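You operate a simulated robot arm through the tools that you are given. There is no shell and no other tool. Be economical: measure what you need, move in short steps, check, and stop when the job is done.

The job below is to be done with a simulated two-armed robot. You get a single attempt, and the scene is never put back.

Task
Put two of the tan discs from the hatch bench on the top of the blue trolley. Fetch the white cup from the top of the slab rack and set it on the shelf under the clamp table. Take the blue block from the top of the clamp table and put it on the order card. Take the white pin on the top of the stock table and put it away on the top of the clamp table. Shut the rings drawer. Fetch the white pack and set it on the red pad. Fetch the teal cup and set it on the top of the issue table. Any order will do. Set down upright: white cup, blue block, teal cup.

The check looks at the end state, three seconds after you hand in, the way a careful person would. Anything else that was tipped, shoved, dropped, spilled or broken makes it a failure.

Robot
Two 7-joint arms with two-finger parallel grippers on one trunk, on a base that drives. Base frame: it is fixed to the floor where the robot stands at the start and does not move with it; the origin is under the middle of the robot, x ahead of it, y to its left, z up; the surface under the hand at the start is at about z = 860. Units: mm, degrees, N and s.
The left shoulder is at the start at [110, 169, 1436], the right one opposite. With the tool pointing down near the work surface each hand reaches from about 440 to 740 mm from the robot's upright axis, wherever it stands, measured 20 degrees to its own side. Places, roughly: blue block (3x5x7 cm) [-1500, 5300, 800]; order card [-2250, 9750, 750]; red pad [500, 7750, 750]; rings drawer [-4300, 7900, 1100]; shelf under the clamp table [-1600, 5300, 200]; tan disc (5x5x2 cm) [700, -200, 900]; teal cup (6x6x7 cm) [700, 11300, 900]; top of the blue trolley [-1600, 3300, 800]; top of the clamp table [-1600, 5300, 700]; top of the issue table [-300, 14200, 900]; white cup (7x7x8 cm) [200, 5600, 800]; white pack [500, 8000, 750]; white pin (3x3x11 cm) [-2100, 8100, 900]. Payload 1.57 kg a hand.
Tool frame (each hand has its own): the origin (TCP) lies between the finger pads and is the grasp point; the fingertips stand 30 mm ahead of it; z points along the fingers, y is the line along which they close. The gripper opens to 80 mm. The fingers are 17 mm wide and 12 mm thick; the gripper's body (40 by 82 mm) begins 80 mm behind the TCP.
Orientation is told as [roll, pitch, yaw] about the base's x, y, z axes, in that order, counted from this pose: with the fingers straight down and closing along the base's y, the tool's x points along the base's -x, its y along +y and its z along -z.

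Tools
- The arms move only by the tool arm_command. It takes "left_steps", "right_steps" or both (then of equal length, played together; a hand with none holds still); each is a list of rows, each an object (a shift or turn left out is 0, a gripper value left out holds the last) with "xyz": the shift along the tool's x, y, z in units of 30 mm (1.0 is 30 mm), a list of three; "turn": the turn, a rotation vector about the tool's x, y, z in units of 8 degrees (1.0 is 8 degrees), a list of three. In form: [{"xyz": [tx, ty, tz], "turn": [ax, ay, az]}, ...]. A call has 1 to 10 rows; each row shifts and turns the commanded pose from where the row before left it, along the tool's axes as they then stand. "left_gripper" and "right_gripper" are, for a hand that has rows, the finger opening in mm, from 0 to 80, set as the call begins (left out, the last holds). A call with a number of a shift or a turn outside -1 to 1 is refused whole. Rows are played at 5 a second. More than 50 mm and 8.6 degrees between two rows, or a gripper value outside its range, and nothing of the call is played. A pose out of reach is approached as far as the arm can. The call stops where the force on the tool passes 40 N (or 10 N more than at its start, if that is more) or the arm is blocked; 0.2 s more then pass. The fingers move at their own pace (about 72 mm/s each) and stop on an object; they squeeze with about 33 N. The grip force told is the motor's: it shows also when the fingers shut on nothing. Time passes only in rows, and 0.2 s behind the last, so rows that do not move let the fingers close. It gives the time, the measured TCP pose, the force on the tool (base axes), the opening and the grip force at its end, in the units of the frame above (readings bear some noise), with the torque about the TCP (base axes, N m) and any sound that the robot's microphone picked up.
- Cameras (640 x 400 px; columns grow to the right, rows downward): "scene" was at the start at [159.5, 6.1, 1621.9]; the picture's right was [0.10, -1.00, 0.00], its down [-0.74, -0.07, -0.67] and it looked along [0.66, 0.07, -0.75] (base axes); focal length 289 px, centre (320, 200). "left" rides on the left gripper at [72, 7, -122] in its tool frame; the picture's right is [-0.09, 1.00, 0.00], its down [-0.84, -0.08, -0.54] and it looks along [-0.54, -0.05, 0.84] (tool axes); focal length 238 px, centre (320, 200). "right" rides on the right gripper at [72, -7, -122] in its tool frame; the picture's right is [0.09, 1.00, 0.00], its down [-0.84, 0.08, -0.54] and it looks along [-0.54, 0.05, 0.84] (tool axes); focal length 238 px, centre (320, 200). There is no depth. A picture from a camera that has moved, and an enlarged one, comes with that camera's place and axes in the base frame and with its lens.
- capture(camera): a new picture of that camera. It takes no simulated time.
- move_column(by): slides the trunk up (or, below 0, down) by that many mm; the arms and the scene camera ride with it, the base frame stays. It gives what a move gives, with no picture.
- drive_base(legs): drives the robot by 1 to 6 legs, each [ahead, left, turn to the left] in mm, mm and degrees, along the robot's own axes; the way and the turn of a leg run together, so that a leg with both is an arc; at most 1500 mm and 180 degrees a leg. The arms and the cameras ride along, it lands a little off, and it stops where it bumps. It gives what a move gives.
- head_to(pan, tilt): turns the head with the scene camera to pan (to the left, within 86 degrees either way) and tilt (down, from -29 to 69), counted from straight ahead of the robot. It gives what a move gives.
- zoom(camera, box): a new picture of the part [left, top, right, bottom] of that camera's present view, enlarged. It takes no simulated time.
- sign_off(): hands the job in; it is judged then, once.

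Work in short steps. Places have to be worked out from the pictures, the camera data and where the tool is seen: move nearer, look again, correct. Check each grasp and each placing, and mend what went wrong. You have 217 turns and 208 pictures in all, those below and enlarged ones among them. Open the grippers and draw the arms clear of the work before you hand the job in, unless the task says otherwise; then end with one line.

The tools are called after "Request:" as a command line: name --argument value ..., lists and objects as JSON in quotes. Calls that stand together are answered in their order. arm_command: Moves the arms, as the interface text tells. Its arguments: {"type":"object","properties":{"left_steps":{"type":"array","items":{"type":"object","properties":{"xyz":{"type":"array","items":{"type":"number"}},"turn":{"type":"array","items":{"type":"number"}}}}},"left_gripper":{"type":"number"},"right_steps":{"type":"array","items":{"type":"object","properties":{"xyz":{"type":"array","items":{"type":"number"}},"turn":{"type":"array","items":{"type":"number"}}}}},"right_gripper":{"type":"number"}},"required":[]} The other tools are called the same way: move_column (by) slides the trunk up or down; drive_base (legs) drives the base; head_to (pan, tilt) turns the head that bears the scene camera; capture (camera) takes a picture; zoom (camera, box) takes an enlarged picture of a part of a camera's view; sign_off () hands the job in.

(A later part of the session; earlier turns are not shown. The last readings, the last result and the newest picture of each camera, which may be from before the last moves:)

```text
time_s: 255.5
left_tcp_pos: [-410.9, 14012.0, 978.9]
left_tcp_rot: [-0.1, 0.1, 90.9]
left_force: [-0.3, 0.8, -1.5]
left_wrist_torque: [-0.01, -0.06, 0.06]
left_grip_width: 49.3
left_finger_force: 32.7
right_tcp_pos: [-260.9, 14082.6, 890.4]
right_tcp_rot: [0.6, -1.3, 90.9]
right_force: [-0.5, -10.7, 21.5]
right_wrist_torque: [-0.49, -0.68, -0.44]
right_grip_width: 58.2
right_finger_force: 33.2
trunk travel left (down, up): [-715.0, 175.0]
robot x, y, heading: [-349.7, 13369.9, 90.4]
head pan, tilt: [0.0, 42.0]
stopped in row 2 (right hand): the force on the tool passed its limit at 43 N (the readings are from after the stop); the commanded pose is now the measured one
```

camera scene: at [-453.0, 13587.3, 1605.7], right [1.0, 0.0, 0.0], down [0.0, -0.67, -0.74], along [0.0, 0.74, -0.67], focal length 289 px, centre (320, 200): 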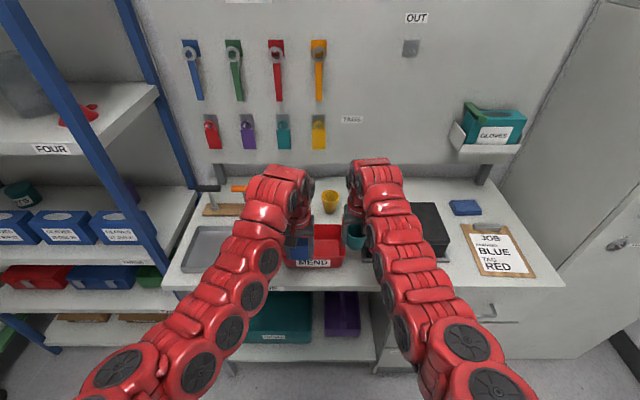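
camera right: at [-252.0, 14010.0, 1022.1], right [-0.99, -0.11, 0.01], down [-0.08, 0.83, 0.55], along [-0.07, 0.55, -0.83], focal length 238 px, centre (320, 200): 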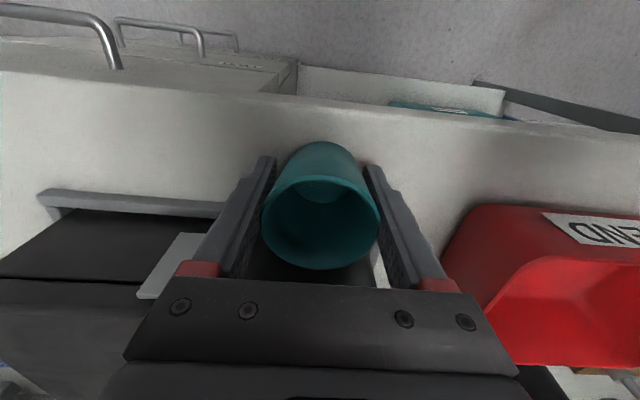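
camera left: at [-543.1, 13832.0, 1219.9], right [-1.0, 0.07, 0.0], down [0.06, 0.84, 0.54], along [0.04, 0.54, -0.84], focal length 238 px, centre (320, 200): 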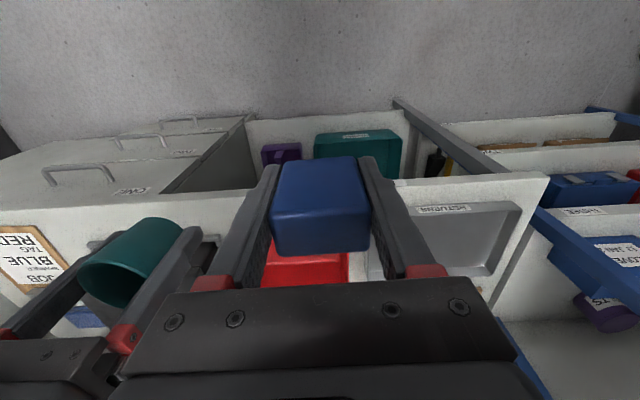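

Contact at z≈891. I ease up 2 mm, open and check.

Request:
arm_command --right_steps '[{"xyz": [0, 0, -0.07]}, {}]'

Request:
arm_command --right_steps '[{}, {}, {}]' --right_gripper 80

Request:
capture --camera "right"

```text
time_s: 256.1
left_tcp_pos: [-411.3, 14014.2, 977.4]
left_tcp_rot: [-0.1, 0.1, 90.8]
left_force: [0.5, -0.3, -1.0]
left_wrist_torque: [-0.04, 0.01, -0.01]
left_grip_width: 49.4
left_finger_force: 32.7
right_tcp_pos: [-260.9, 14082.5, 889.9]
right_tcp_rot: [0.6, -1.2, 90.8]
right_force: [-2.1, -7.8, 13.1]
right_wrist_torque: [-0.29, -0.39, -0.27]
right_grip_width: 58.0
right_finger_force: 32.9
trunk travel left (down, up): [-715.0, 175.0]
robot x, y, heading: [-354.7, 13368.3, 90.5]
head pan, tilt: [0.0, 42.0]
```

```text
time_s: 256.9
left_tcp_pos: [-412.9, 14014.8, 977.3]
left_tcp_rot: [-0.2, 0.1, 90.8]
left_force: [0.3, 0.5, -1.0]
left_wrist_torque: [-0.03, 0.03, -0.02]
left_grip_width: 49.4
left_finger_force: 32.8
right_tcp_pos: [-264.1, 14085.1, 890.8]
right_tcp_rot: [0.6, -1.1, 90.9]
right_force: [-10.1, -3.7, 13.9]
right_wrist_torque: [-0.16, -0.26, -0.14]
right_grip_width: 70.7
right_finger_force: 0.0
trunk travel left (down, up): [-715.0, 175.0]
robot x, y, heading: [-348.1, 13368.2, 90.4]
head pan, tilt: [0.0, 42.0]
```

```text
91 pictures are left
camera right: at [-254.1, 14010.4, 1011.7], right [-0.99, -0.11, 0.01], down [-0.09, 0.82, 0.56], along [-0.07, 0.56, -0.83], focal length 238 px, centre (320, 200)
```

right: 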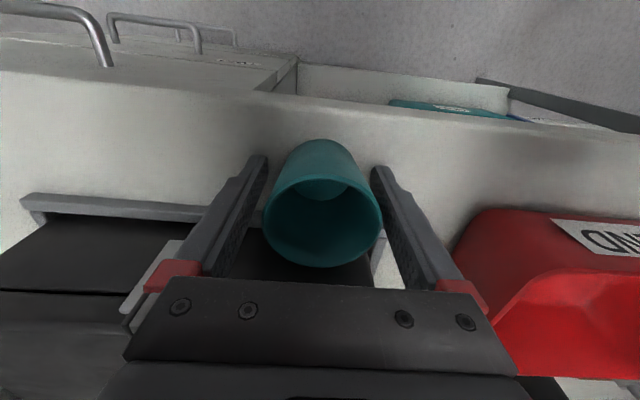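

Request:
arm_command --right_steps '[{"xyz": [0, 0, -0.1]}, {"xyz": [0, 0, -0.1]}, {}, {}]'

Request:
capture --camera "right"

```text
time_s: 257.9
left_tcp_pos: [-412.7, 14016.3, 976.5]
left_tcp_rot: [-0.1, 0.2, 90.8]
left_force: [-0.1, 0.3, -1.2]
left_wrist_torque: [-0.04, -0.02, 0.01]
left_grip_width: 49.1
left_finger_force: 33.5
right_tcp_pos: [-261.2, 14085.6, 896.7]
right_tcp_rot: [0.6, -1.0, 90.9]
right_force: [0.0, 0.6, -1.2]
right_wrist_torque: [0.02, -0.02, 0.0]
right_grip_width: 80.2
right_finger_force: 0.0
trunk travel left (down, up): [-715.0, 175.0]
robot x, y, heading: [-348.1, 13370.6, 90.5]
head pan, tilt: [0.0, 42.0]
```

```text
90 pictures are left
camera right: at [-251.5, 14011.7, 1016.5], right [-0.99, -0.11, 0.01], down [-0.08, 0.83, 0.56], along [-0.07, 0.55, -0.83], focal length 238 px, centre (320, 200)
```

right: 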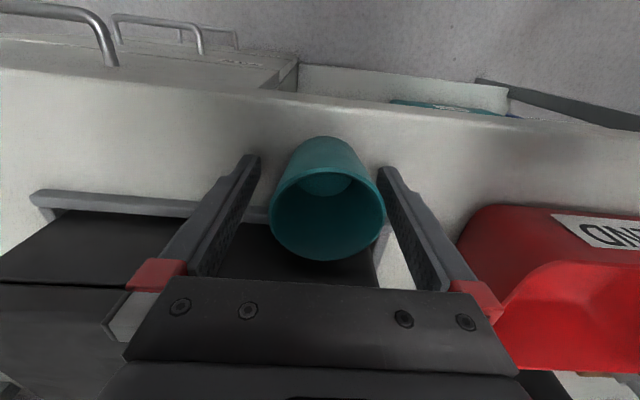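

The cup stands; I centre the fingers on it (+3.5 mm) and rise vertically.

Request:
arm_command --right_steps '[{"xyz": [0, 0.11, 0]}, {"xyz": [0, 0, -0.3]}, {"xyz": [0, 0, -0.6]}, {"xyz": [0, 0, -0.9]}, {"xyz": [0, 0, -0.9]}, {"xyz": [0, 0, -0.9]}, {}]'

Request:
capture --camera "right"

```text
time_s: 259.5
left_tcp_pos: [-411.4, 14015.9, 976.5]
left_tcp_rot: [-0.1, 0.2, 90.8]
left_force: [-0.1, -1.0, -0.6]
left_wrist_torque: [-0.01, 0.02, -0.01]
left_grip_width: 49.4
left_finger_force: 33.1
right_tcp_pos: [-263.8, 14084.0, 1004.3]
right_tcp_rot: [0.6, -1.1, 90.8]
right_force: [-0.6, 0.8, 0.1]
right_wrist_torque: [0.02, 0.0, 0.0]
right_grip_width: 79.9
right_finger_force: 0.0
trunk travel left (down, up): [-715.0, 175.0]
robot x, y, heading: [-350.5, 13371.1, 90.5]
head pan, tilt: [0.0, 42.0]
```

```text
89 pictures are left
camera right: at [-254.9, 14010.0, 1124.8], right [-0.99, -0.11, 0.01], down [-0.08, 0.83, 0.56], along [-0.07, 0.55, -0.83], focal length 238 px, centre (320, 200)
```

right: 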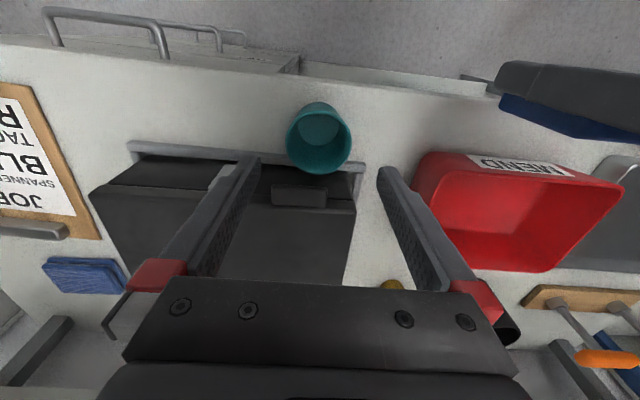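

Cup placed. I raise the trunk, back away and check the table.

Request:
move_column --by 120

Request:
drive_base --legs '[[-450, 0, 0]]'

Request:
zoom --camera "scene" --box '[200, 60, 480, 240]'

```text
time_s: 261.0
left_tcp_pos: [-411.2, 14015.8, 1095.9]
left_tcp_rot: [-0.1, 0.2, 90.6]
left_force: [-0.3, -0.7, -1.4]
left_wrist_torque: [-0.04, -0.01, -0.02]
left_grip_width: 49.0
left_finger_force: 32.7
right_tcp_pos: [-264.0, 14084.1, 1123.1]
right_tcp_rot: [0.6, -1.2, 91.0]
right_force: [0.7, 0.0, -0.1]
right_wrist_torque: [0.01, 0.02, 0.01]
right_grip_width: 79.9
right_finger_force: 0.0
trunk travel left (down, up): [-835.0, 55.0]
robot x, y, heading: [-350.4, 13373.4, 90.5]
head pan, tilt: [0.0, 42.0]
```

```text
time_s: 263.7
left_tcp_pos: [-409.6, 13563.7, 1096.1]
left_tcp_rot: [-0.1, 0.4, 91.0]
left_force: [-0.1, 0.5, -1.2]
left_wrist_torque: [-0.01, -0.02, 0.02]
left_grip_width: 49.5
left_finger_force: 33.5
right_tcp_pos: [-262.8, 13632.5, 1122.0]
right_tcp_rot: [0.5, -1.0, 91.0]
right_force: [-0.3, 0.5, 0.5]
right_wrist_torque: [0.01, -0.04, 0.03]
right_grip_width: 80.0
right_finger_force: 0.1
trunk travel left (down, up): [-835.0, 55.0]
robot x, y, heading: [-343.8, 12918.2, 90.7]
head pan, tilt: [0.0, 42.0]
```

```text
2.22 times, centred on (340, 150) of scene
camera zoom: at [-345.8, 13082.6, 1715.5], right [1.0, 0.01, 0.0], down [0.01, -0.67, -0.74], along [-0.01, 0.74, -0.67], focal length 642 px, centre (276, 311)
```

zoom: 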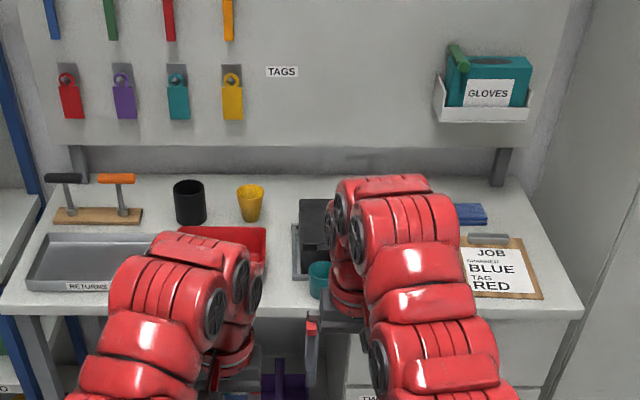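

The case sits on its tray just as before and the cup stands. Now I turn left toward the far side of the packing table and look.

Request:
drive_base --legs '[[0, 0, 89.3]]'

Request:
head_to --pan 0 --tilt 22

Request:
capture --camera "scene"

```text
time_s: 267.9
left_tcp_pos: [-989.6, 12866.2, 1096.1]
left_tcp_rot: [-0.1, 0.2, 180.0]
left_force: [0.5, 1.2, -1.1]
left_wrist_torque: [0.0, -0.03, 0.02]
left_grip_width: 49.9
left_finger_force: 32.5
right_tcp_pos: [-1056.2, 13014.5, 1124.2]
right_tcp_rot: [0.8, -1.1, -179.8]
right_force: [-0.1, 1.0, -0.4]
right_wrist_torque: [-0.01, 0.03, -0.01]
right_grip_width: 79.8
right_finger_force: 0.0
trunk travel left (down, up): [-835.0, 55.0]
robot x, y, heading: [-348.2, 12921.9, 179.8]
head pan, tilt: [0.0, 42.0]
```

```text
time_s: 268.7
left_tcp_pos: [-990.4, 12867.3, 1096.6]
left_tcp_rot: [0.0, 0.2, 180.0]
left_force: [-0.4, -0.3, -0.6]
left_wrist_torque: [0.0, -0.01, 0.02]
left_grip_width: 49.4
left_finger_force: 33.3
right_tcp_pos: [-1056.2, 13014.4, 1123.1]
right_tcp_rot: [0.7, -1.0, -179.9]
right_force: [0.4, -0.3, -0.5]
right_wrist_torque: [0.0, 0.04, -0.02]
right_grip_width: 80.1
right_finger_force: 0.1
trunk travel left (down, up): [-835.0, 55.0]
robot x, y, heading: [-344.0, 12921.1, 179.8]
head pan, tilt: [0.0, 22.0]
```

```text
87 pictures are left
camera scene: at [-517.1, 12918.5, 1746.7], right [0.01, 1.0, 0.0], down [0.38, 0.0, -0.93], along [-0.93, 0.01, -0.38], focal length 289 px, centre (320, 200)
```

scene: 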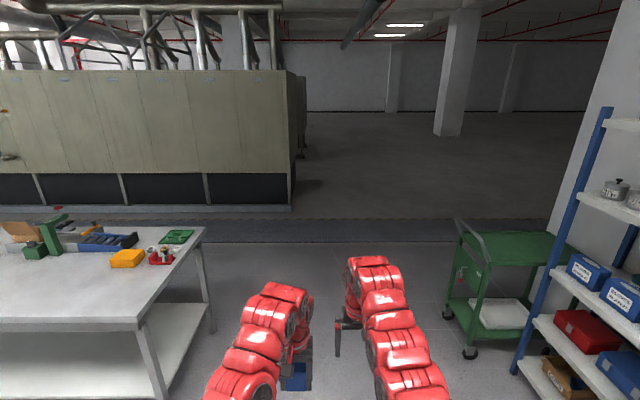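

The way between the table end (y≈12190) and the green trolley is clear. I drive round to x≈-2850 and down to y≈10100.

Request:
drive_base --legs '[[1250, 0, 0], [1250, 0, 0], [0, 0, 90], [1400, 0, 0], [1400, 0, 0]]'

Request:
head_to --pan 30 --tilt 25

Request:
capture --camera "scene"

```text
time_s: 298.2
left_tcp_pos: [-2793.1, 9460.3, 1098.0]
left_tcp_rot: [0.0, 0.2, -88.8]
left_force: [0.1, 0.0, -1.0]
left_wrist_torque: [0.02, 0.0, 0.01]
left_grip_width: 49.4
left_finger_force: 33.1
right_tcp_pos: [-2940.5, 9390.1, 1123.5]
right_tcp_rot: [0.6, -1.1, -88.7]
right_force: [-0.4, 0.8, -0.6]
right_wrist_torque: [0.0, -0.02, 0.0]
right_grip_width: 79.9
right_finger_force: 0.1
trunk travel left (down, up): [-835.0, 55.0]
robot x, y, heading: [-2859.2, 10104.7, -89.1]
head pan, tilt: [0.0, 22.0]
```

```text
time_s: 299.1
left_tcp_pos: [-2792.2, 9459.5, 1097.5]
left_tcp_rot: [-0.1, 0.2, -88.8]
left_force: [-0.2, 1.3, -2.1]
left_wrist_torque: [0.0, -0.03, 0.03]
left_grip_width: 49.6
left_finger_force: 33.8
right_tcp_pos: [-2940.5, 9392.0, 1123.4]
right_tcp_rot: [0.6, -1.1, -88.7]
right_force: [0.2, 0.1, -0.2]
right_wrist_torque: [-0.01, 0.01, -0.01]
right_grip_width: 79.7
right_finger_force: 0.1
trunk travel left (down, up): [-835.0, 55.0]
robot x, y, heading: [-2855.3, 10100.9, -89.0]
head pan, tilt: [30.0, 25.0]
```

```text
86 pictures are left
camera scene: at [-2810.3, 9943.4, 1742.0], right [-0.86, -0.51, 0.0], down [-0.22, 0.36, -0.91], along [0.46, -0.78, -0.42], focal length 289 px, centre (320, 200)
```

scene: 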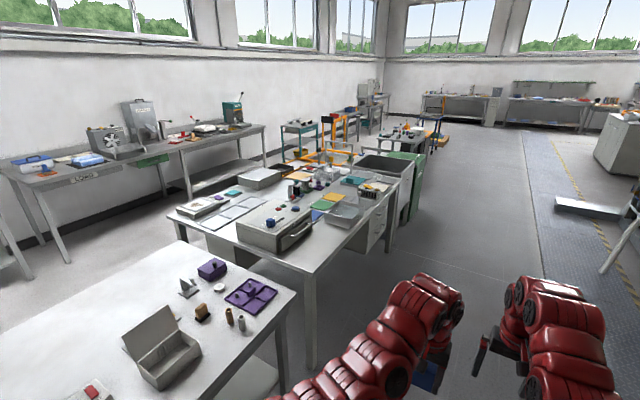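

I go down to y≈9800, raise the trunk fully, and turn to face the packing table.

Request:
move_column --by 55

Request:
drive_base --legs '[[300, 0, 0], [0, 0, 89]]'

Request:
head_to --pan 0 --tilt 42

Request:
capture --camera "scene"

```text
time_s: 300.1
left_tcp_pos: [-2793.1, 9459.4, 1151.9]
left_tcp_rot: [-0.1, 0.2, -88.8]
left_force: [-0.5, 0.4, -0.8]
left_wrist_torque: [0.01, -0.01, -0.02]
left_grip_width: 49.6
left_finger_force: 33.1
right_tcp_pos: [-2940.2, 9391.2, 1178.7]
right_tcp_rot: [0.5, -0.9, -88.7]
right_force: [-0.5, 0.3, 0.3]
right_wrist_torque: [-0.01, -0.01, 0.01]
right_grip_width: 80.0
right_finger_force: 0.1
trunk travel left (down, up): [-890.0, 0.0]
robot x, y, heading: [-2861.6, 10104.8, -88.9]
head pan, tilt: [30.0, 25.0]
```

```text
time_s: 305.9
left_tcp_pos: [-2211.2, 9867.8, 1152.3]
left_tcp_rot: [-0.2, 0.2, 1.0]
left_force: [0.6, -0.2, -1.4]
left_wrist_torque: [-0.01, 0.04, -0.01]
left_grip_width: 49.5
left_finger_force: 33.4
right_tcp_pos: [-2142.5, 9721.8, 1178.8]
right_tcp_rot: [0.7, -1.1, 1.3]
right_force: [-0.1, 0.3, -0.7]
right_wrist_torque: [-0.01, 0.0, 0.01]
right_grip_width: 80.0
right_finger_force: 0.0
trunk travel left (down, up): [-890.0, 0.0]
robot x, y, heading: [-2854.7, 9804.4, 0.9]
head pan, tilt: [30.0, 25.0]
```

```text
time_s: 306.9
left_tcp_pos: [-2212.0, 9868.8, 1151.9]
left_tcp_rot: [-0.1, 0.3, 1.0]
left_force: [0.4, 0.0, -0.4]
left_wrist_torque: [0.01, 0.0, -0.02]
left_grip_width: 49.6
left_finger_force: 32.8
right_tcp_pos: [-2142.8, 9720.6, 1178.5]
right_tcp_rot: [0.5, -1.0, 1.2]
right_force: [0.1, -0.3, -0.6]
right_wrist_torque: [0.02, -0.01, -0.01]
right_grip_width: 80.1
right_finger_force: 0.1
trunk travel left (down, up): [-890.0, 0.0]
robot x, y, heading: [-2855.0, 9803.6, 0.7]
head pan, tilt: [0.0, 42.0]
```

```text
85 pictures are left
camera scene: at [-2690.1, 9803.3, 1770.7], right [0.01, -1.0, 0.0], down [-0.67, -0.01, -0.74], along [0.74, 0.01, -0.67], focal length 289 px, centre (320, 200)
```

scene: 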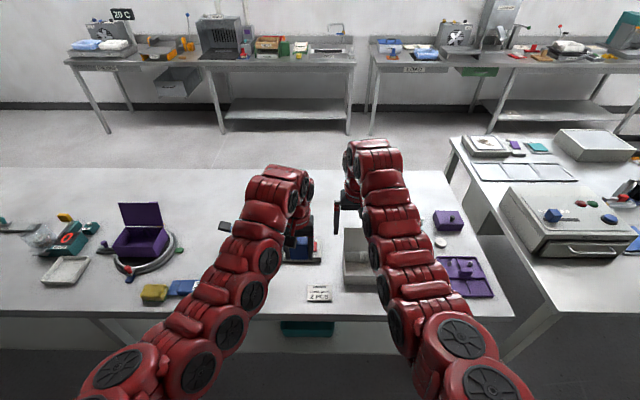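

Request:
zoom --camera "scene" --box '[260, 220, 420, 330]'

Request:
capture --camera "left"

```text
3.64 times, centred on (340, 275) of scene
camera zoom: at [-2690.1, 9803.3, 1770.7], right [0.01, -1.0, 0.0], down [-0.67, -0.01, -0.74], along [0.74, 0.01, -0.67], focal length 1051 px, centre (247, -73)
```

zoom: 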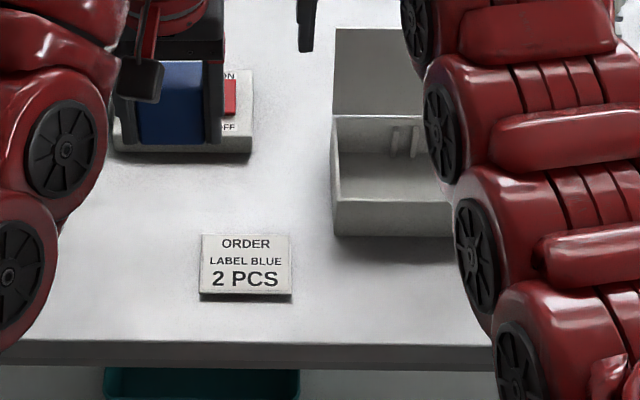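

```text
83 pictures are left
camera left: at [-2281.9, 9874.4, 1274.7], right [0.07, 1.0, 0.0], down [0.84, -0.06, 0.54], along [0.54, -0.04, -0.84], focal length 238 px, centre (320, 200)
```

left: 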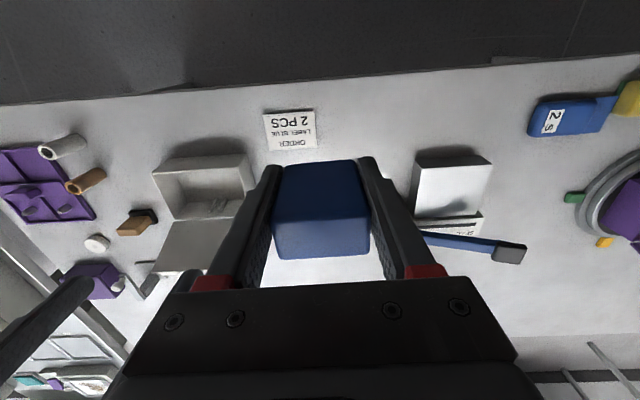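

Order card centre is at about (-2154,9810), z≈838. I shift the base so the left hand is above it and lower the trunk 100.

Request:
drive_base --legs '[[60, -60, -0.8]]'

Request:
move_column --by -100

Request:
capture --camera "left"

```text
time_s: 308.0
left_tcp_pos: [-2151.0, 9803.0, 1152.9]
left_tcp_rot: [-0.2, 0.1, 0.2]
left_force: [0.1, 0.6, -1.2]
left_wrist_torque: [-0.04, 0.02, -0.01]
left_grip_width: 49.5
left_finger_force: 33.3
right_tcp_pos: [-2085.6, 9654.7, 1179.9]
right_tcp_rot: [0.6, -1.2, 0.4]
right_force: [-0.1, 0.6, 0.7]
right_wrist_torque: [0.0, -0.06, 0.03]
right_grip_width: 80.0
right_finger_force: 0.3
trunk travel left (down, up): [-890.0, 0.0]
robot x, y, heading: [-2793.5, 9746.2, -0.3]
head pan, tilt: [0.0, 42.0]
```

```text
time_s: 309.3
left_tcp_pos: [-2150.3, 9799.6, 1050.9]
left_tcp_rot: [-0.1, 0.2, 0.1]
left_force: [-0.3, -0.2, -1.6]
left_wrist_torque: [0.01, -0.01, -0.01]
left_grip_width: 49.4
left_finger_force: 32.6
right_tcp_pos: [-2083.3, 9651.9, 1077.7]
right_tcp_rot: [0.7, -1.1, 0.4]
right_force: [0.1, -0.2, 0.1]
right_wrist_torque: [0.01, 0.02, -0.02]
right_grip_width: 79.8
right_finger_force: 0.1
trunk travel left (down, up): [-790.0, 100.0]
robot x, y, heading: [-2796.9, 9749.8, -0.3]
head pan, tilt: [0.0, 42.0]
```

```text
82 pictures are left
camera left: at [-2221.1, 9808.0, 1174.6], right [0.09, 1.0, 0.0], down [0.84, -0.07, 0.54], along [0.54, -0.05, -0.84], focal length 238 px, centre (320, 200)
```

left: 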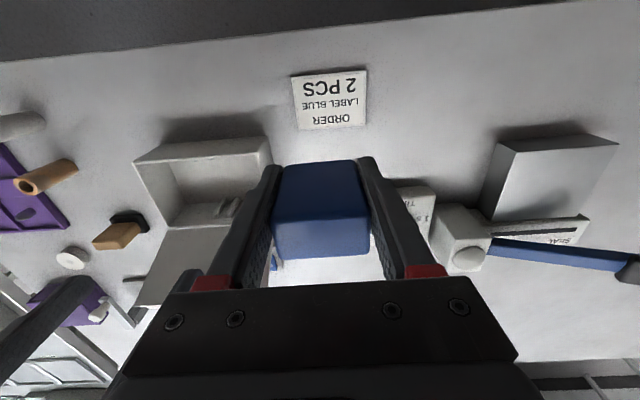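

Card centre refines to (-2159,9815). I move over it and down to z≈900.

Request:
arm_command --left_steps '[{"xyz": [0.045, 0.08, 0.84]}, {"xyz": [0.045, 0.08, 0.84]}, {"xyz": [0.045, 0.08, 0.84]}, {"xyz": [0.045, 0.08, 0.84]}, {"xyz": [0.045, 0.08, 0.84]}, {"xyz": [0.045, 0.08, 0.6]}, {}]'

Request:
capture --camera "left"

```text
time_s: 310.9
left_tcp_pos: [-2158.0, 9813.9, 907.9]
left_tcp_rot: [-0.1, 0.1, 0.2]
left_force: [0.5, -0.2, -0.8]
left_wrist_torque: [-0.01, 0.01, -0.01]
left_grip_width: 49.6
left_finger_force: 33.2
right_tcp_pos: [-2084.4, 9654.0, 1079.3]
right_tcp_rot: [0.7, -1.1, 0.4]
right_force: [0.1, 0.1, -0.2]
right_wrist_torque: [0.01, 0.0, -0.04]
right_grip_width: 79.9
right_finger_force: 0.0
trunk travel left (down, up): [-790.0, 100.0]
robot x, y, heading: [-2794.9, 9744.9, -0.1]
head pan, tilt: [0.0, 42.0]
```

```text
81 pictures are left
camera left: at [-2229.7, 9822.3, 1031.2], right [0.09, 1.0, 0.0], down [0.84, -0.07, 0.54], along [0.54, -0.05, -0.84], focal length 238 px, centre (320, 200)
```

left: 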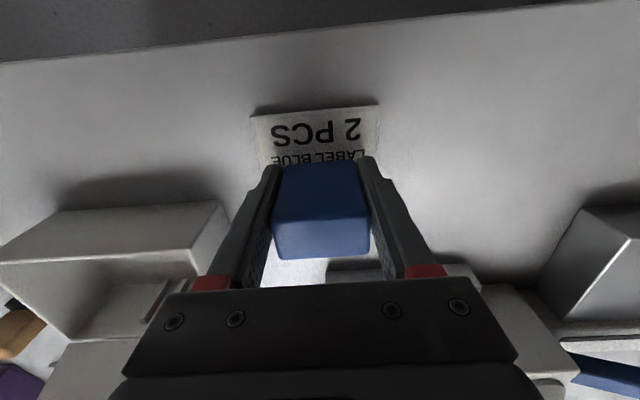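

Aligned with the card. I lower, feeling for contact.

Request:
arm_command --left_steps '[{"xyz": [0, 0, 0.3]}, {"xyz": [0, 0, 0.2]}, {"xyz": [0, 0, 0.15]}, {}]'

Request:
arm_command --left_steps '[{"xyz": [0, 0, 0.1]}, {"xyz": [0, 0, 0.1]}, {"xyz": [0, 0, 0.1]}, {}]'

```text
time_s: 311.6
left_tcp_pos: [-2158.5, 9813.7, 898.2]
left_tcp_rot: [-0.2, -0.5, 0.3]
left_force: [-10.1, 0.8, 25.8]
left_wrist_torque: [0.18, 0.39, 0.03]
left_grip_width: 49.6
left_finger_force: 33.8
right_tcp_pos: [-2087.7, 9653.8, 1080.1]
right_tcp_rot: [0.7, -1.3, 0.4]
right_force: [-0.3, 1.2, 0.2]
right_wrist_torque: [0.02, 0.01, -0.02]
right_grip_width: 80.1
right_finger_force: 0.0
trunk travel left (down, up): [-790.0, 100.0]
robot x, y, heading: [-2795.3, 9744.9, -0.2]
head pan, tilt: [0.0, 42.0]
stopped in row 3 (left hand): the force on the tool passed its limit at 48 N (the readings are from after the stop); the commanded pose is now the measured one
```

```text
time_s: 312.0
left_tcp_pos: [-2156.9, 9813.5, 898.3]
left_tcp_rot: [-0.2, -0.9, 0.4]
left_force: [-13.2, 0.7, 29.8]
left_wrist_torque: [0.22, 0.57, 0.05]
left_grip_width: 49.5
left_finger_force: 33.3
right_tcp_pos: [-2088.3, 9652.9, 1081.2]
right_tcp_rot: [0.7, -1.3, 0.4]
right_force: [-0.1, 0.2, 0.2]
right_wrist_torque: [0.0, -0.04, 0.03]
right_grip_width: 79.7
right_finger_force: 0.1
trunk travel left (down, up): [-790.0, 100.0]
robot x, y, heading: [-2796.2, 9744.4, -0.0]
head pan, tilt: [0.0, 42.0]
stopped in row 2 (left hand): the force on the tool passed its limit at 43 N (the readings are from after the stop); the commanded pose is now the measured one
```

Contact at z≈898. I ease up 2 mm, check, and release.

Request:
arm_command --left_steps '[{"xyz": [0, 0, -0.1], "turn": [0, 0.08, 0]}, {}]'

Request:
capture --camera "left"

```text
time_s: 312.6
left_tcp_pos: [-2155.8, 9813.5, 898.8]
left_tcp_rot: [-0.2, -0.1, 0.3]
left_force: [-5.5, 0.6, 13.2]
left_wrist_torque: [0.1, 0.14, 0.01]
left_grip_width: 49.6
left_finger_force: 33.1
right_tcp_pos: [-2086.5, 9653.0, 1078.5]
right_tcp_rot: [0.7, -1.2, 0.4]
right_force: [-0.6, -0.5, -0.2]
right_wrist_torque: [0.03, -0.02, -0.04]
right_grip_width: 80.0
right_finger_force: 0.1
trunk travel left (down, up): [-790.0, 100.0]
robot x, y, heading: [-2798.3, 9746.6, -0.1]
head pan, tilt: [0.0, 42.0]
```

```text
80 pictures are left
camera left: at [-2227.0, 9821.9, 1021.0], right [0.09, 1.0, 0.0], down [0.84, -0.07, 0.54], along [0.54, -0.05, -0.84], focal length 238 px, centre (320, 200)
```

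left: 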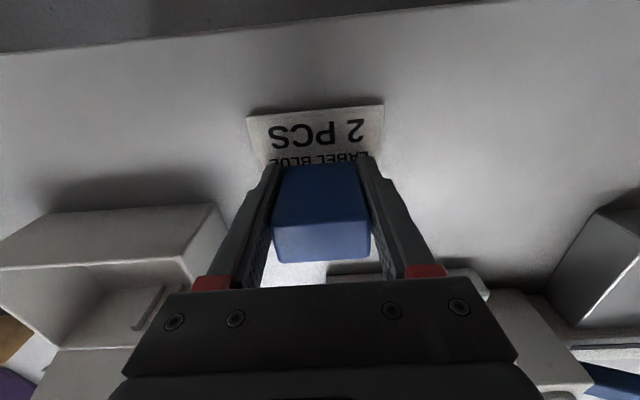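

Request:
arm_command --left_steps '[{}, {}, {}]' --left_gripper 75

Request:
arm_command --left_steps '[{"xyz": [0, 0, -0.2]}, {"xyz": [0, 0, -0.7]}, {"xyz": [0, 0, -1]}, {"xyz": [0, 0, -1]}, {"xyz": [0, 0, -1]}, {"xyz": [0, 0, -1]}]'

Request:
capture --camera "left"

```text
time_s: 313.4
left_tcp_pos: [-2155.0, 9814.1, 898.1]
left_tcp_rot: [-0.2, -0.1, 0.2]
left_force: [2.3, -2.5, 11.1]
left_wrist_torque: [0.01, -0.09, 0.03]
left_grip_width: 70.6
left_finger_force: 0.0
right_tcp_pos: [-2085.0, 9651.5, 1079.6]
right_tcp_rot: [0.7, -1.1, 0.5]
right_force: [0.1, 0.3, 0.3]
right_wrist_torque: [-0.02, 0.0, 0.01]
right_grip_width: 80.0
right_finger_force: 0.0
trunk travel left (down, up): [-790.0, 100.0]
robot x, y, heading: [-2797.9, 9744.0, -0.1]
head pan, tilt: [0.0, 42.0]
```

```text
time_s: 314.8
left_tcp_pos: [-2155.0, 9815.6, 1045.0]
left_tcp_rot: [-0.1, 0.0, 0.3]
left_force: [-0.8, 0.5, -0.5]
left_wrist_torque: [0.01, -0.01, -0.01]
left_grip_width: 75.1
left_finger_force: 0.0
right_tcp_pos: [-2084.0, 9652.6, 1078.2]
right_tcp_rot: [0.6, -1.0, 0.4]
right_force: [0.6, -0.4, 0.1]
right_wrist_torque: [-0.01, -0.03, -0.02]
right_grip_width: 79.9
right_finger_force: 0.0
trunk travel left (down, up): [-790.0, 100.0]
robot x, y, heading: [-2795.1, 9746.0, -0.1]
head pan, tilt: [0.0, 42.0]
```

```text
79 pictures are left
camera left: at [-2226.9, 9823.3, 1167.5], right [0.09, 1.0, 0.0], down [0.84, -0.07, 0.54], along [0.54, -0.05, -0.84], focal length 238 px, centre (320, 200)
```

left: 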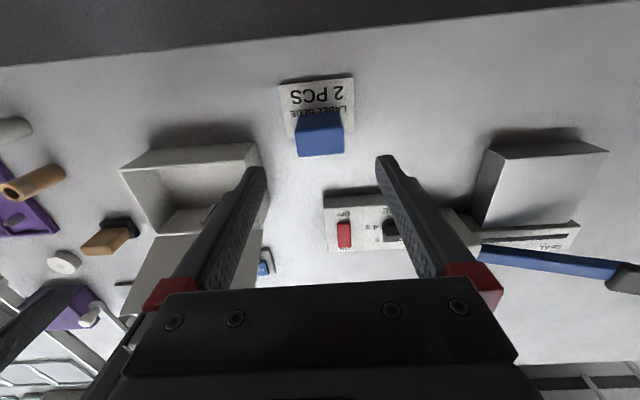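

Request:
zoom --camera "left" --box '[250, 60, 390, 180]'

Request:
zoom --camera "scene" --box '[270, 230, 370, 320]'

```text
3.33 times, centred on (320, 120) of left
camera zoom: at [-2226.9, 9823.3, 1167.5], right [0.09, 1.0, 0.0], down [0.84, -0.07, 0.54], along [0.54, -0.05, -0.84], focal length 794 px, centre (320, 467)
```

zoom: 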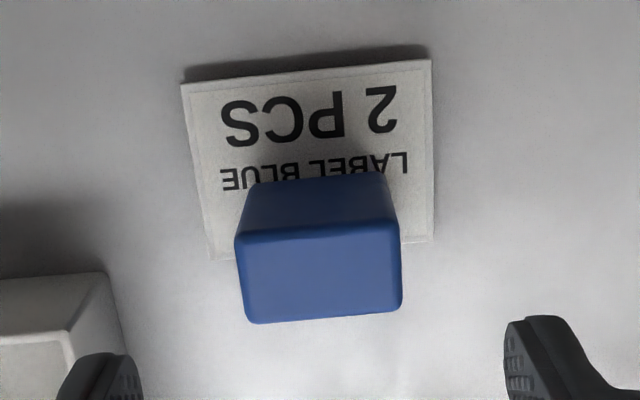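

```text
4.44 times, centred on (320, 275) of scene
camera zoom: at [-2631.3, 9743.1, 1670.7], right [0.0, -1.0, 0.0], down [-0.67, 0.0, -0.74], along [0.74, 0.0, -0.67], focal length 1284 px, centre (320, -133)
```

zoom: 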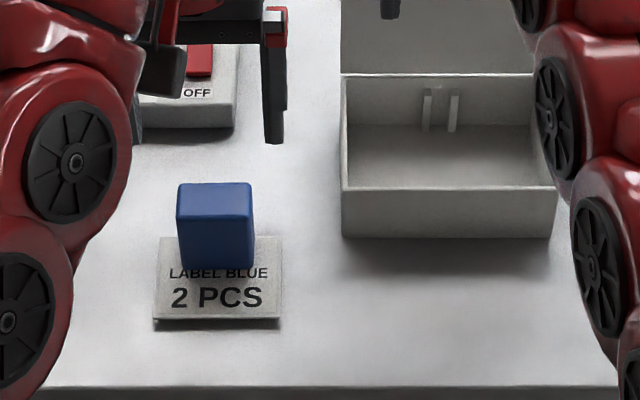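

The block stands upright but its far edge just overhangs the card. I regrasp and shift it about 16 mm toward me.

Request:
arm_command --left_steps '[{"xyz": [0, 0, 0.95]}, {"xyz": [0, 0, 0.95]}, {"xyz": [0, 0, 0.95]}, {"xyz": [0, 0, 0.95]}, {"xyz": [0, 0, 0.9]}, {}]'

Request:
arm_command --left_steps '[{}, {}, {}]' --left_gripper 25

Request:
arm_command --left_steps '[{"xyz": [0, 0, -0.4]}, {"xyz": [0.27, 0, 0]}, {"xyz": [0.27, 0, 0]}, {}]'

Request:
capture --camera "left"

```text
time_s: 316.2
left_tcp_pos: [-2153.8, 9815.3, 903.2]
left_tcp_rot: [-0.2, 0.1, 0.4]
left_force: [-0.2, -0.6, 0.2]
left_wrist_torque: [-0.01, -0.01, 0.02]
left_grip_width: 75.0
left_finger_force: 0.0
right_tcp_pos: [-2083.8, 9652.9, 1077.8]
right_tcp_rot: [0.8, -1.0, 0.5]
right_force: [-0.5, 0.7, 0.8]
right_wrist_torque: [0.01, 0.02, 0.01]
right_grip_width: 80.2
right_finger_force: 0.0
trunk travel left (down, up): [-790.0, 100.0]
robot x, y, heading: [-2793.3, 9743.5, -0.1]
head pan, tilt: [0.0, 42.0]
```

```text
time_s: 317.0
left_tcp_pos: [-2155.0, 9814.2, 903.0]
left_tcp_rot: [-0.3, 0.0, 0.2]
left_force: [0.2, 0.8, -0.3]
left_wrist_torque: [0.0, 0.0, -0.04]
left_grip_width: 49.6
left_finger_force: 32.6
right_tcp_pos: [-2083.5, 9653.3, 1078.6]
right_tcp_rot: [0.7, -1.1, 0.4]
right_force: [-0.6, 0.6, -0.4]
right_wrist_torque: [-0.01, 0.01, -0.02]
right_grip_width: 80.3
right_finger_force: 0.0
trunk travel left (down, up): [-790.0, 100.0]
robot x, y, heading: [-2797.1, 9743.2, -0.2]
head pan, tilt: [0.0, 42.0]
```

```text
time_s: 318.0
left_tcp_pos: [-2170.4, 9816.1, 913.9]
left_tcp_rot: [-0.1, 0.0, 0.3]
left_force: [0.6, 0.1, -0.4]
left_wrist_torque: [-0.02, 0.0, 0.01]
left_grip_width: 49.4
left_finger_force: 32.9
right_tcp_pos: [-2083.9, 9652.4, 1077.7]
right_tcp_rot: [0.8, -1.1, 0.4]
right_force: [0.2, -0.2, 0.9]
right_wrist_torque: [-0.02, 0.0, 0.03]
right_grip_width: 80.1
right_finger_force: 0.1
trunk travel left (down, up): [-790.0, 100.0]
robot x, y, heading: [-2796.2, 9748.0, -0.0]
head pan, tilt: [0.0, 42.0]
```

```text
76 pictures are left
camera left: at [-2242.1, 9823.3, 1037.7], right [0.09, 1.0, 0.0], down [0.84, -0.07, 0.54], along [0.54, -0.05, -0.84], focal length 238 px, centre (320, 200)
```

left: 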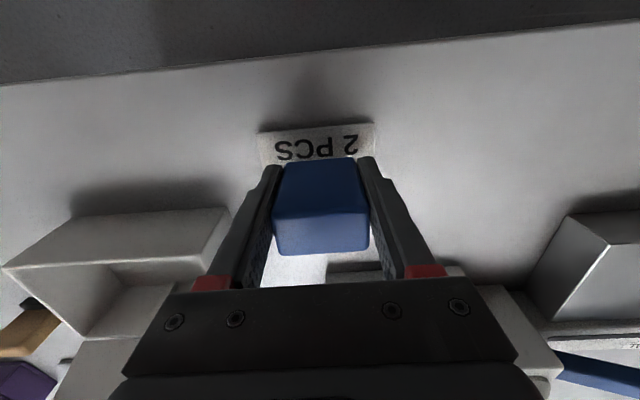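

Request:
arm_command --left_steps '[{"xyz": [0, 0, 0.25]}, {"xyz": [0, 0, 0.1]}, {}]'

```text
time_s: 318.8
left_tcp_pos: [-2170.3, 9814.8, 906.1]
left_tcp_rot: [-0.3, 0.0, 0.3]
left_force: [0.2, -0.1, -0.2]
left_wrist_torque: [0.01, 0.0, -0.01]
left_grip_width: 49.4
left_finger_force: 33.2
right_tcp_pos: [-2083.8, 9652.2, 1079.2]
right_tcp_rot: [0.7, -1.1, 0.4]
right_force: [-0.3, 1.0, -0.5]
right_wrist_torque: [0.0, -0.01, 0.01]
right_grip_width: 80.1
right_finger_force: 0.0
trunk travel left (down, up): [-790.0, 100.0]
robot x, y, heading: [-2797.0, 9743.0, -0.2]
head pan, tilt: [0.0, 42.0]
```

Request:
arm_command --left_steps '[{"xyz": [0, 0, 0.1]}, {}]'

Request:
arm_command --left_steps '[{}, {}, {}]' --left_gripper 75

Request:
arm_command --left_steps '[{"xyz": [0, 0, -0.2]}, {"xyz": [0, 0, -0.7]}, {"xyz": [0, 0, -1]}, {"xyz": [0, 0, -1]}, {"xyz": [0, 0, -1]}, {"xyz": [0, 0, -1]}, {"xyz": [0, 0, -1]}]'

Request:
zoom --camera "scene" --box '[270, 230, 370, 320]'

```text
time_s: 319.4
left_tcp_pos: [-2170.7, 9814.8, 902.5]
left_tcp_rot: [-0.2, -0.1, 0.4]
left_force: [0.5, 0.4, 5.2]
left_wrist_torque: [0.06, -0.07, 0.0]
left_grip_width: 49.3
left_finger_force: 33.1
right_tcp_pos: [-2084.1, 9652.2, 1078.3]
right_tcp_rot: [0.7, -1.2, 0.4]
right_force: [0.6, 0.4, -0.1]
right_wrist_torque: [0.03, -0.01, 0.01]
right_grip_width: 79.8
right_finger_force: 0.1
trunk travel left (down, up): [-790.0, 100.0]
robot x, y, heading: [-2797.0, 9748.6, -0.1]
head pan, tilt: [0.0, 42.0]
```

```text
time_s: 320.2
left_tcp_pos: [-2169.7, 9814.8, 903.0]
left_tcp_rot: [-0.2, 0.0, 0.3]
left_force: [0.1, 0.1, -0.1]
left_wrist_torque: [-0.01, 0.01, 0.0]
left_grip_width: 75.1
left_finger_force: 0.0
right_tcp_pos: [-2083.9, 9652.6, 1078.9]
right_tcp_rot: [0.7, -1.1, 0.4]
right_force: [-1.0, 0.8, -0.1]
right_wrist_torque: [0.0, 0.02, 0.03]
right_grip_width: 80.1
right_finger_force: 0.1
trunk travel left (down, up): [-790.0, 100.0]
robot x, y, heading: [-2799.5, 9741.4, -0.1]
head pan, tilt: [0.0, 42.0]
```

```text
time_s: 321.8
left_tcp_pos: [-2166.5, 9813.6, 1050.0]
left_tcp_rot: [-0.2, 0.1, 0.4]
left_force: [-0.5, -0.1, 0.5]
left_wrist_torque: [-0.03, 0.02, -0.01]
left_grip_width: 75.0
left_finger_force: 0.1
left hand out of reach, approached as far as the arm can: row 6, 7
right_tcp_pos: [-2084.6, 9652.5, 1078.4]
right_tcp_rot: [0.7, -1.1, 0.4]
right_force: [-0.1, 0.0, -0.6]
right_wrist_torque: [-0.04, -0.01, 0.02]
right_grip_width: 80.0
right_finger_force: 0.1
trunk travel left (down, up): [-790.0, 100.0]
robot x, y, heading: [-2795.5, 9743.5, -0.1]
head pan, tilt: [0.0, 42.0]
```

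```text
4.44 times, centred on (320, 275) of scene
camera zoom: at [-2630.9, 9742.7, 1670.7], right [0.0, -1.0, 0.0], down [-0.67, 0.0, -0.74], along [0.74, 0.0, -0.67], focal length 1284 px, centre (320, -133)
```

zoom: 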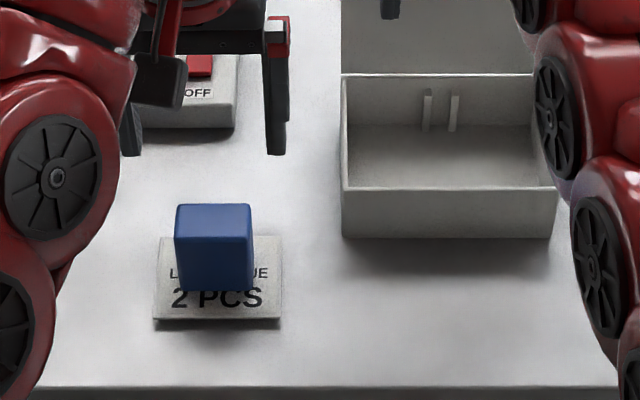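

Block is fully on the card, upright. I back off 400 mm and strafe right to the stock table, then look.

Request:
drive_base --legs '[[-420, 0, 0], [0, -1400, 0], [0, -220, 0]]'

Request:
head_to --pan 0 --tilt 30

Request:
capture --camera "scene"

```text
time_s: 332.2
left_tcp_pos: [-2572.4, 8207.6, 1049.4]
left_tcp_rot: [-0.2, 0.2, 1.1]
left_force: [0.0, 0.3, 0.0]
left_wrist_torque: [0.02, 0.02, 0.01]
left_grip_width: 75.2
left_finger_force: 0.1
right_tcp_pos: [-2488.2, 8047.5, 1079.0]
right_tcp_rot: [0.6, -1.1, 1.1]
right_force: [0.0, -0.3, -0.2]
right_wrist_torque: [-0.02, 0.02, -0.02]
right_grip_width: 80.2
right_finger_force: 0.1
trunk travel left (down, up): [-790.0, 100.0]
robot x, y, heading: [-3200.9, 8130.5, 0.9]
head pan, tilt: [0.0, 42.0]
```

```text
time_s: 333.0
left_tcp_pos: [-2572.9, 8206.8, 1050.0]
left_tcp_rot: [-0.2, 0.2, 1.1]
left_force: [-0.4, -0.8, 0.8]
left_wrist_torque: [-0.02, 0.0, 0.01]
left_grip_width: 74.9
left_finger_force: 0.1
right_tcp_pos: [-2489.4, 8046.7, 1077.3]
right_tcp_rot: [0.7, -1.0, 1.0]
right_force: [0.3, -0.3, 0.5]
right_wrist_torque: [0.0, -0.01, 0.0]
right_grip_width: 80.1
right_finger_force: 0.1
trunk travel left (down, up): [-790.0, 100.0]
robot x, y, heading: [-3203.0, 8130.1, 0.6]
head pan, tilt: [0.0, 30.0]
```

```text
74 pictures are left
camera scene: at [-3030.1, 8129.1, 1688.9], right [0.01, -1.0, 0.0], down [-0.5, -0.01, -0.87], along [0.87, 0.01, -0.5], focal length 289 px, centre (320, 200)
```

scene: 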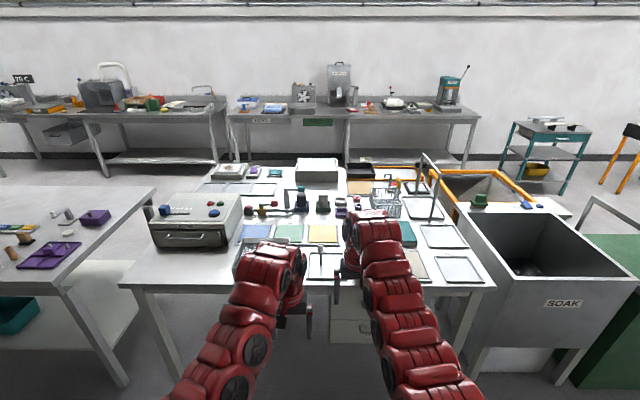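

Request:
zoom --camera "scene" --box '[220, 170, 420, 300]'

Request:
capture --camera "right"

```text
3.08 times, centred on (320, 235) of scene
camera zoom: at [-3030.1, 8129.1, 1688.9], right [0.01, -1.0, 0.0], down [-0.5, -0.01, -0.87], along [0.87, 0.01, -0.5], focal length 889 px, centre (320, 92)
```

zoom: 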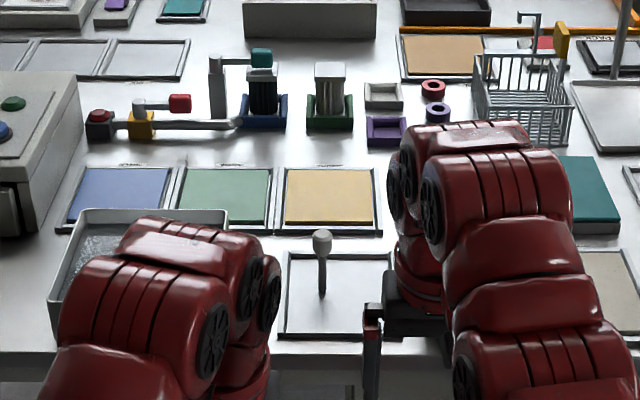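

```text
72 pictures are left
camera right: at [-2562.9, 8037.3, 1199.4], right [-0.11, 0.99, 0.01], down [0.83, 0.09, 0.56], along [0.55, 0.07, -0.83], focal length 238 px, centre (320, 200)
```

right: 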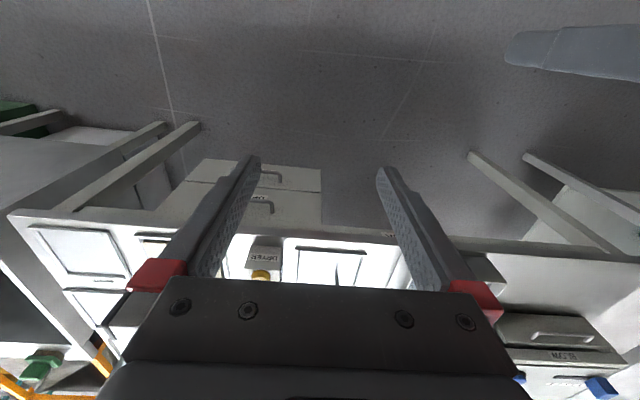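

The white pin stands in a tray at about (-2135,8135), about 110 mm tall with a ball head. I drive closer so the right hand is above it.

Request:
drive_base --legs '[[360, 110, -0.7]]'

Request:
capture --camera "right"

Request:
zoom --camera "scene" --box '[220, 200, 460, 380]'

```text
time_s: 335.4
left_tcp_pos: [-2219.7, 8307.0, 1049.6]
left_tcp_rot: [0.0, 0.1, 0.3]
left_force: [-0.3, -0.1, 0.0]
left_wrist_torque: [0.0, 0.02, 0.01]
left_grip_width: 75.0
left_finger_force: 0.0
right_tcp_pos: [-2137.7, 8147.3, 1078.9]
right_tcp_rot: [0.6, -1.0, 0.4]
right_force: [0.1, -0.2, -0.1]
right_wrist_torque: [0.01, -0.01, -0.01]
right_grip_width: 80.1
right_finger_force: 0.0
trunk travel left (down, up): [-790.0, 100.0]
robot x, y, heading: [-2849.4, 8241.2, -0.1]
head pan, tilt: [0.0, 30.0]
```

```text
71 pictures are left
camera right: at [-2212.3, 8138.5, 1199.7], right [-0.1, 1.0, 0.01], down [0.83, 0.08, 0.56], along [0.55, 0.06, -0.83], focal length 238 px, centre (320, 200)
```

right: 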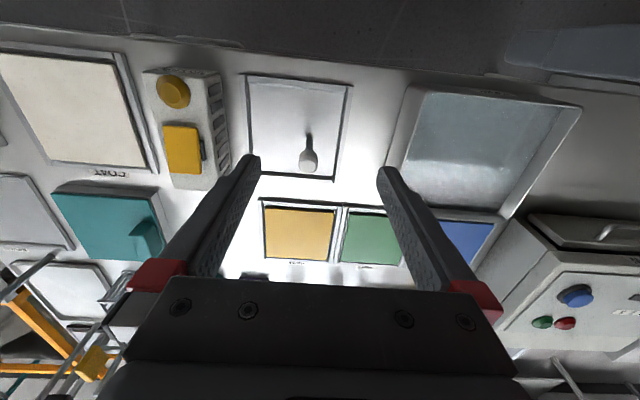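

```text
2.22 times, centred on (340, 290) of scene
camera zoom: at [-2678.4, 8236.5, 1689.1], right [0.0, -1.0, 0.0], down [-0.5, 0.0, -0.87], along [0.87, 0.0, -0.5], focal length 642 px, centre (276, 0)
```

zoom: 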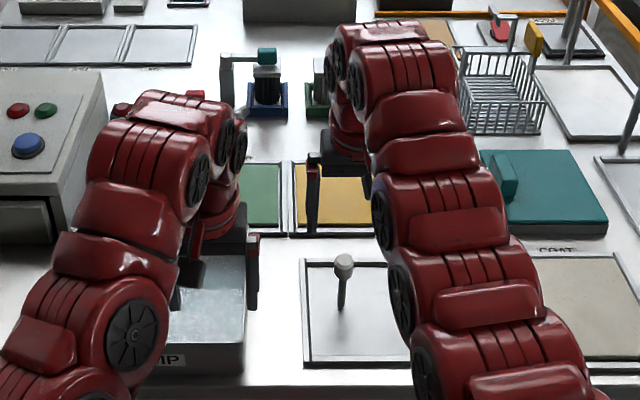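

Triangulated pin: (-2091,8140), table z≈828, head centre z≈928. I move 75 mm closer and lower over it.

Request:
drive_base --legs '[[75, 0, 0]]'

Request:
arm_command --right_steps '[{"xyz": [0.25, -0.06, 0.8]}, {"xyz": [0.25, -0.06, 0.8]}, {"xyz": [0.25, -0.06, 0.8]}, {"xyz": [0.25, -0.06, 0.8]}, {}]'

Request:
capture --camera "right"

```text
time_s: 336.4
left_tcp_pos: [-2147.7, 8307.8, 1050.0]
left_tcp_rot: [-0.2, 0.1, 0.4]
left_force: [1.4, -0.3, 0.2]
left_wrist_torque: [0.03, 0.0, 0.01]
left_grip_width: 75.0
left_finger_force: 0.1
right_tcp_pos: [-2066.1, 8147.9, 1078.8]
right_tcp_rot: [0.7, -1.1, 0.5]
right_force: [0.5, 0.2, 0.0]
right_wrist_torque: [0.05, 0.01, 0.01]
right_grip_width: 79.8
right_finger_force: 0.1
trunk travel left (down, up): [-790.0, 100.0]
robot x, y, heading: [-2772.1, 8239.9, -0.1]
head pan, tilt: [0.0, 30.0]
```

```text
time_s: 337.6
left_tcp_pos: [-2145.4, 8307.9, 1049.1]
left_tcp_rot: [-0.1, 0.1, 0.5]
left_force: [0.8, 0.7, 0.1]
left_wrist_torque: [0.02, 0.04, 0.04]
left_grip_width: 75.1
left_finger_force: 0.1
right_tcp_pos: [-2094.4, 8139.9, 980.7]
right_tcp_rot: [0.6, -1.1, 0.5]
right_force: [-0.3, 0.2, 0.4]
right_wrist_torque: [0.01, 0.04, 0.03]
right_grip_width: 79.9
right_finger_force: 0.1
trunk travel left (down, up): [-790.0, 100.0]
robot x, y, heading: [-2775.9, 8236.2, 0.1]
head pan, tilt: [0.0, 30.0]
```

```text
69 pictures are left
camera right: at [-2167.8, 8132.2, 1102.1], right [-0.1, 0.99, 0.01], down [0.83, 0.08, 0.56], along [0.55, 0.06, -0.83], focal length 238 px, centre (320, 200)
```

right: 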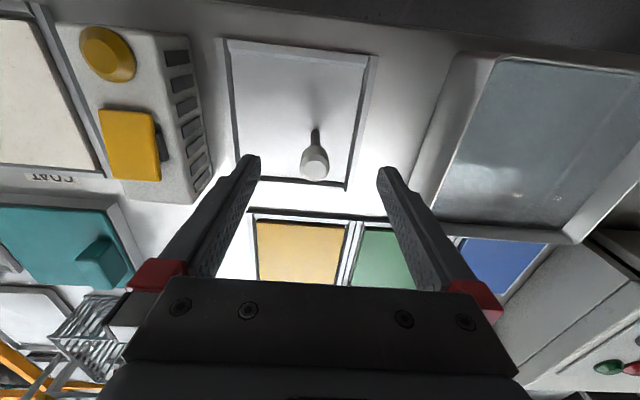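

The head is at (-2091,8137). I go down to z≈925 and close.

Request:
arm_command --right_steps '[{"xyz": [-0.05, -0.1, 0.6]}, {"xyz": [-0.05, 0, 0.65]}, {"xyz": [-0.03, 0, 0.6]}, {}]'

Request:
capture --camera "right"

```text
time_s: 338.6
left_tcp_pos: [-2147.7, 8308.2, 1050.5]
left_tcp_rot: [-0.2, 0.2, 0.3]
left_force: [-0.4, -0.7, -0.4]
left_wrist_torque: [0.0, -0.01, 0.04]
left_grip_width: 75.1
left_finger_force: 0.1
right_tcp_pos: [-2087.3, 8137.3, 923.7]
right_tcp_rot: [0.8, -1.0, 0.4]
right_force: [-0.2, 0.3, 0.2]
right_wrist_torque: [-0.01, 0.03, 0.0]
right_grip_width: 80.0
right_finger_force: 0.0
trunk travel left (down, up): [-790.0, 100.0]
robot x, y, heading: [-2776.1, 8238.4, -0.0]
head pan, tilt: [0.0, 30.0]
```

```text
68 pictures are left
camera right: at [-2161.8, 8129.3, 1046.5], right [-0.1, 0.99, 0.01], down [0.83, 0.08, 0.56], along [0.55, 0.06, -0.83], focal length 238 px, centre (320, 200)
```

right: 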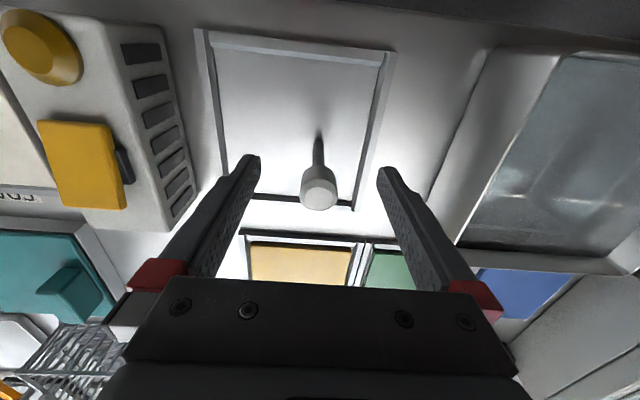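

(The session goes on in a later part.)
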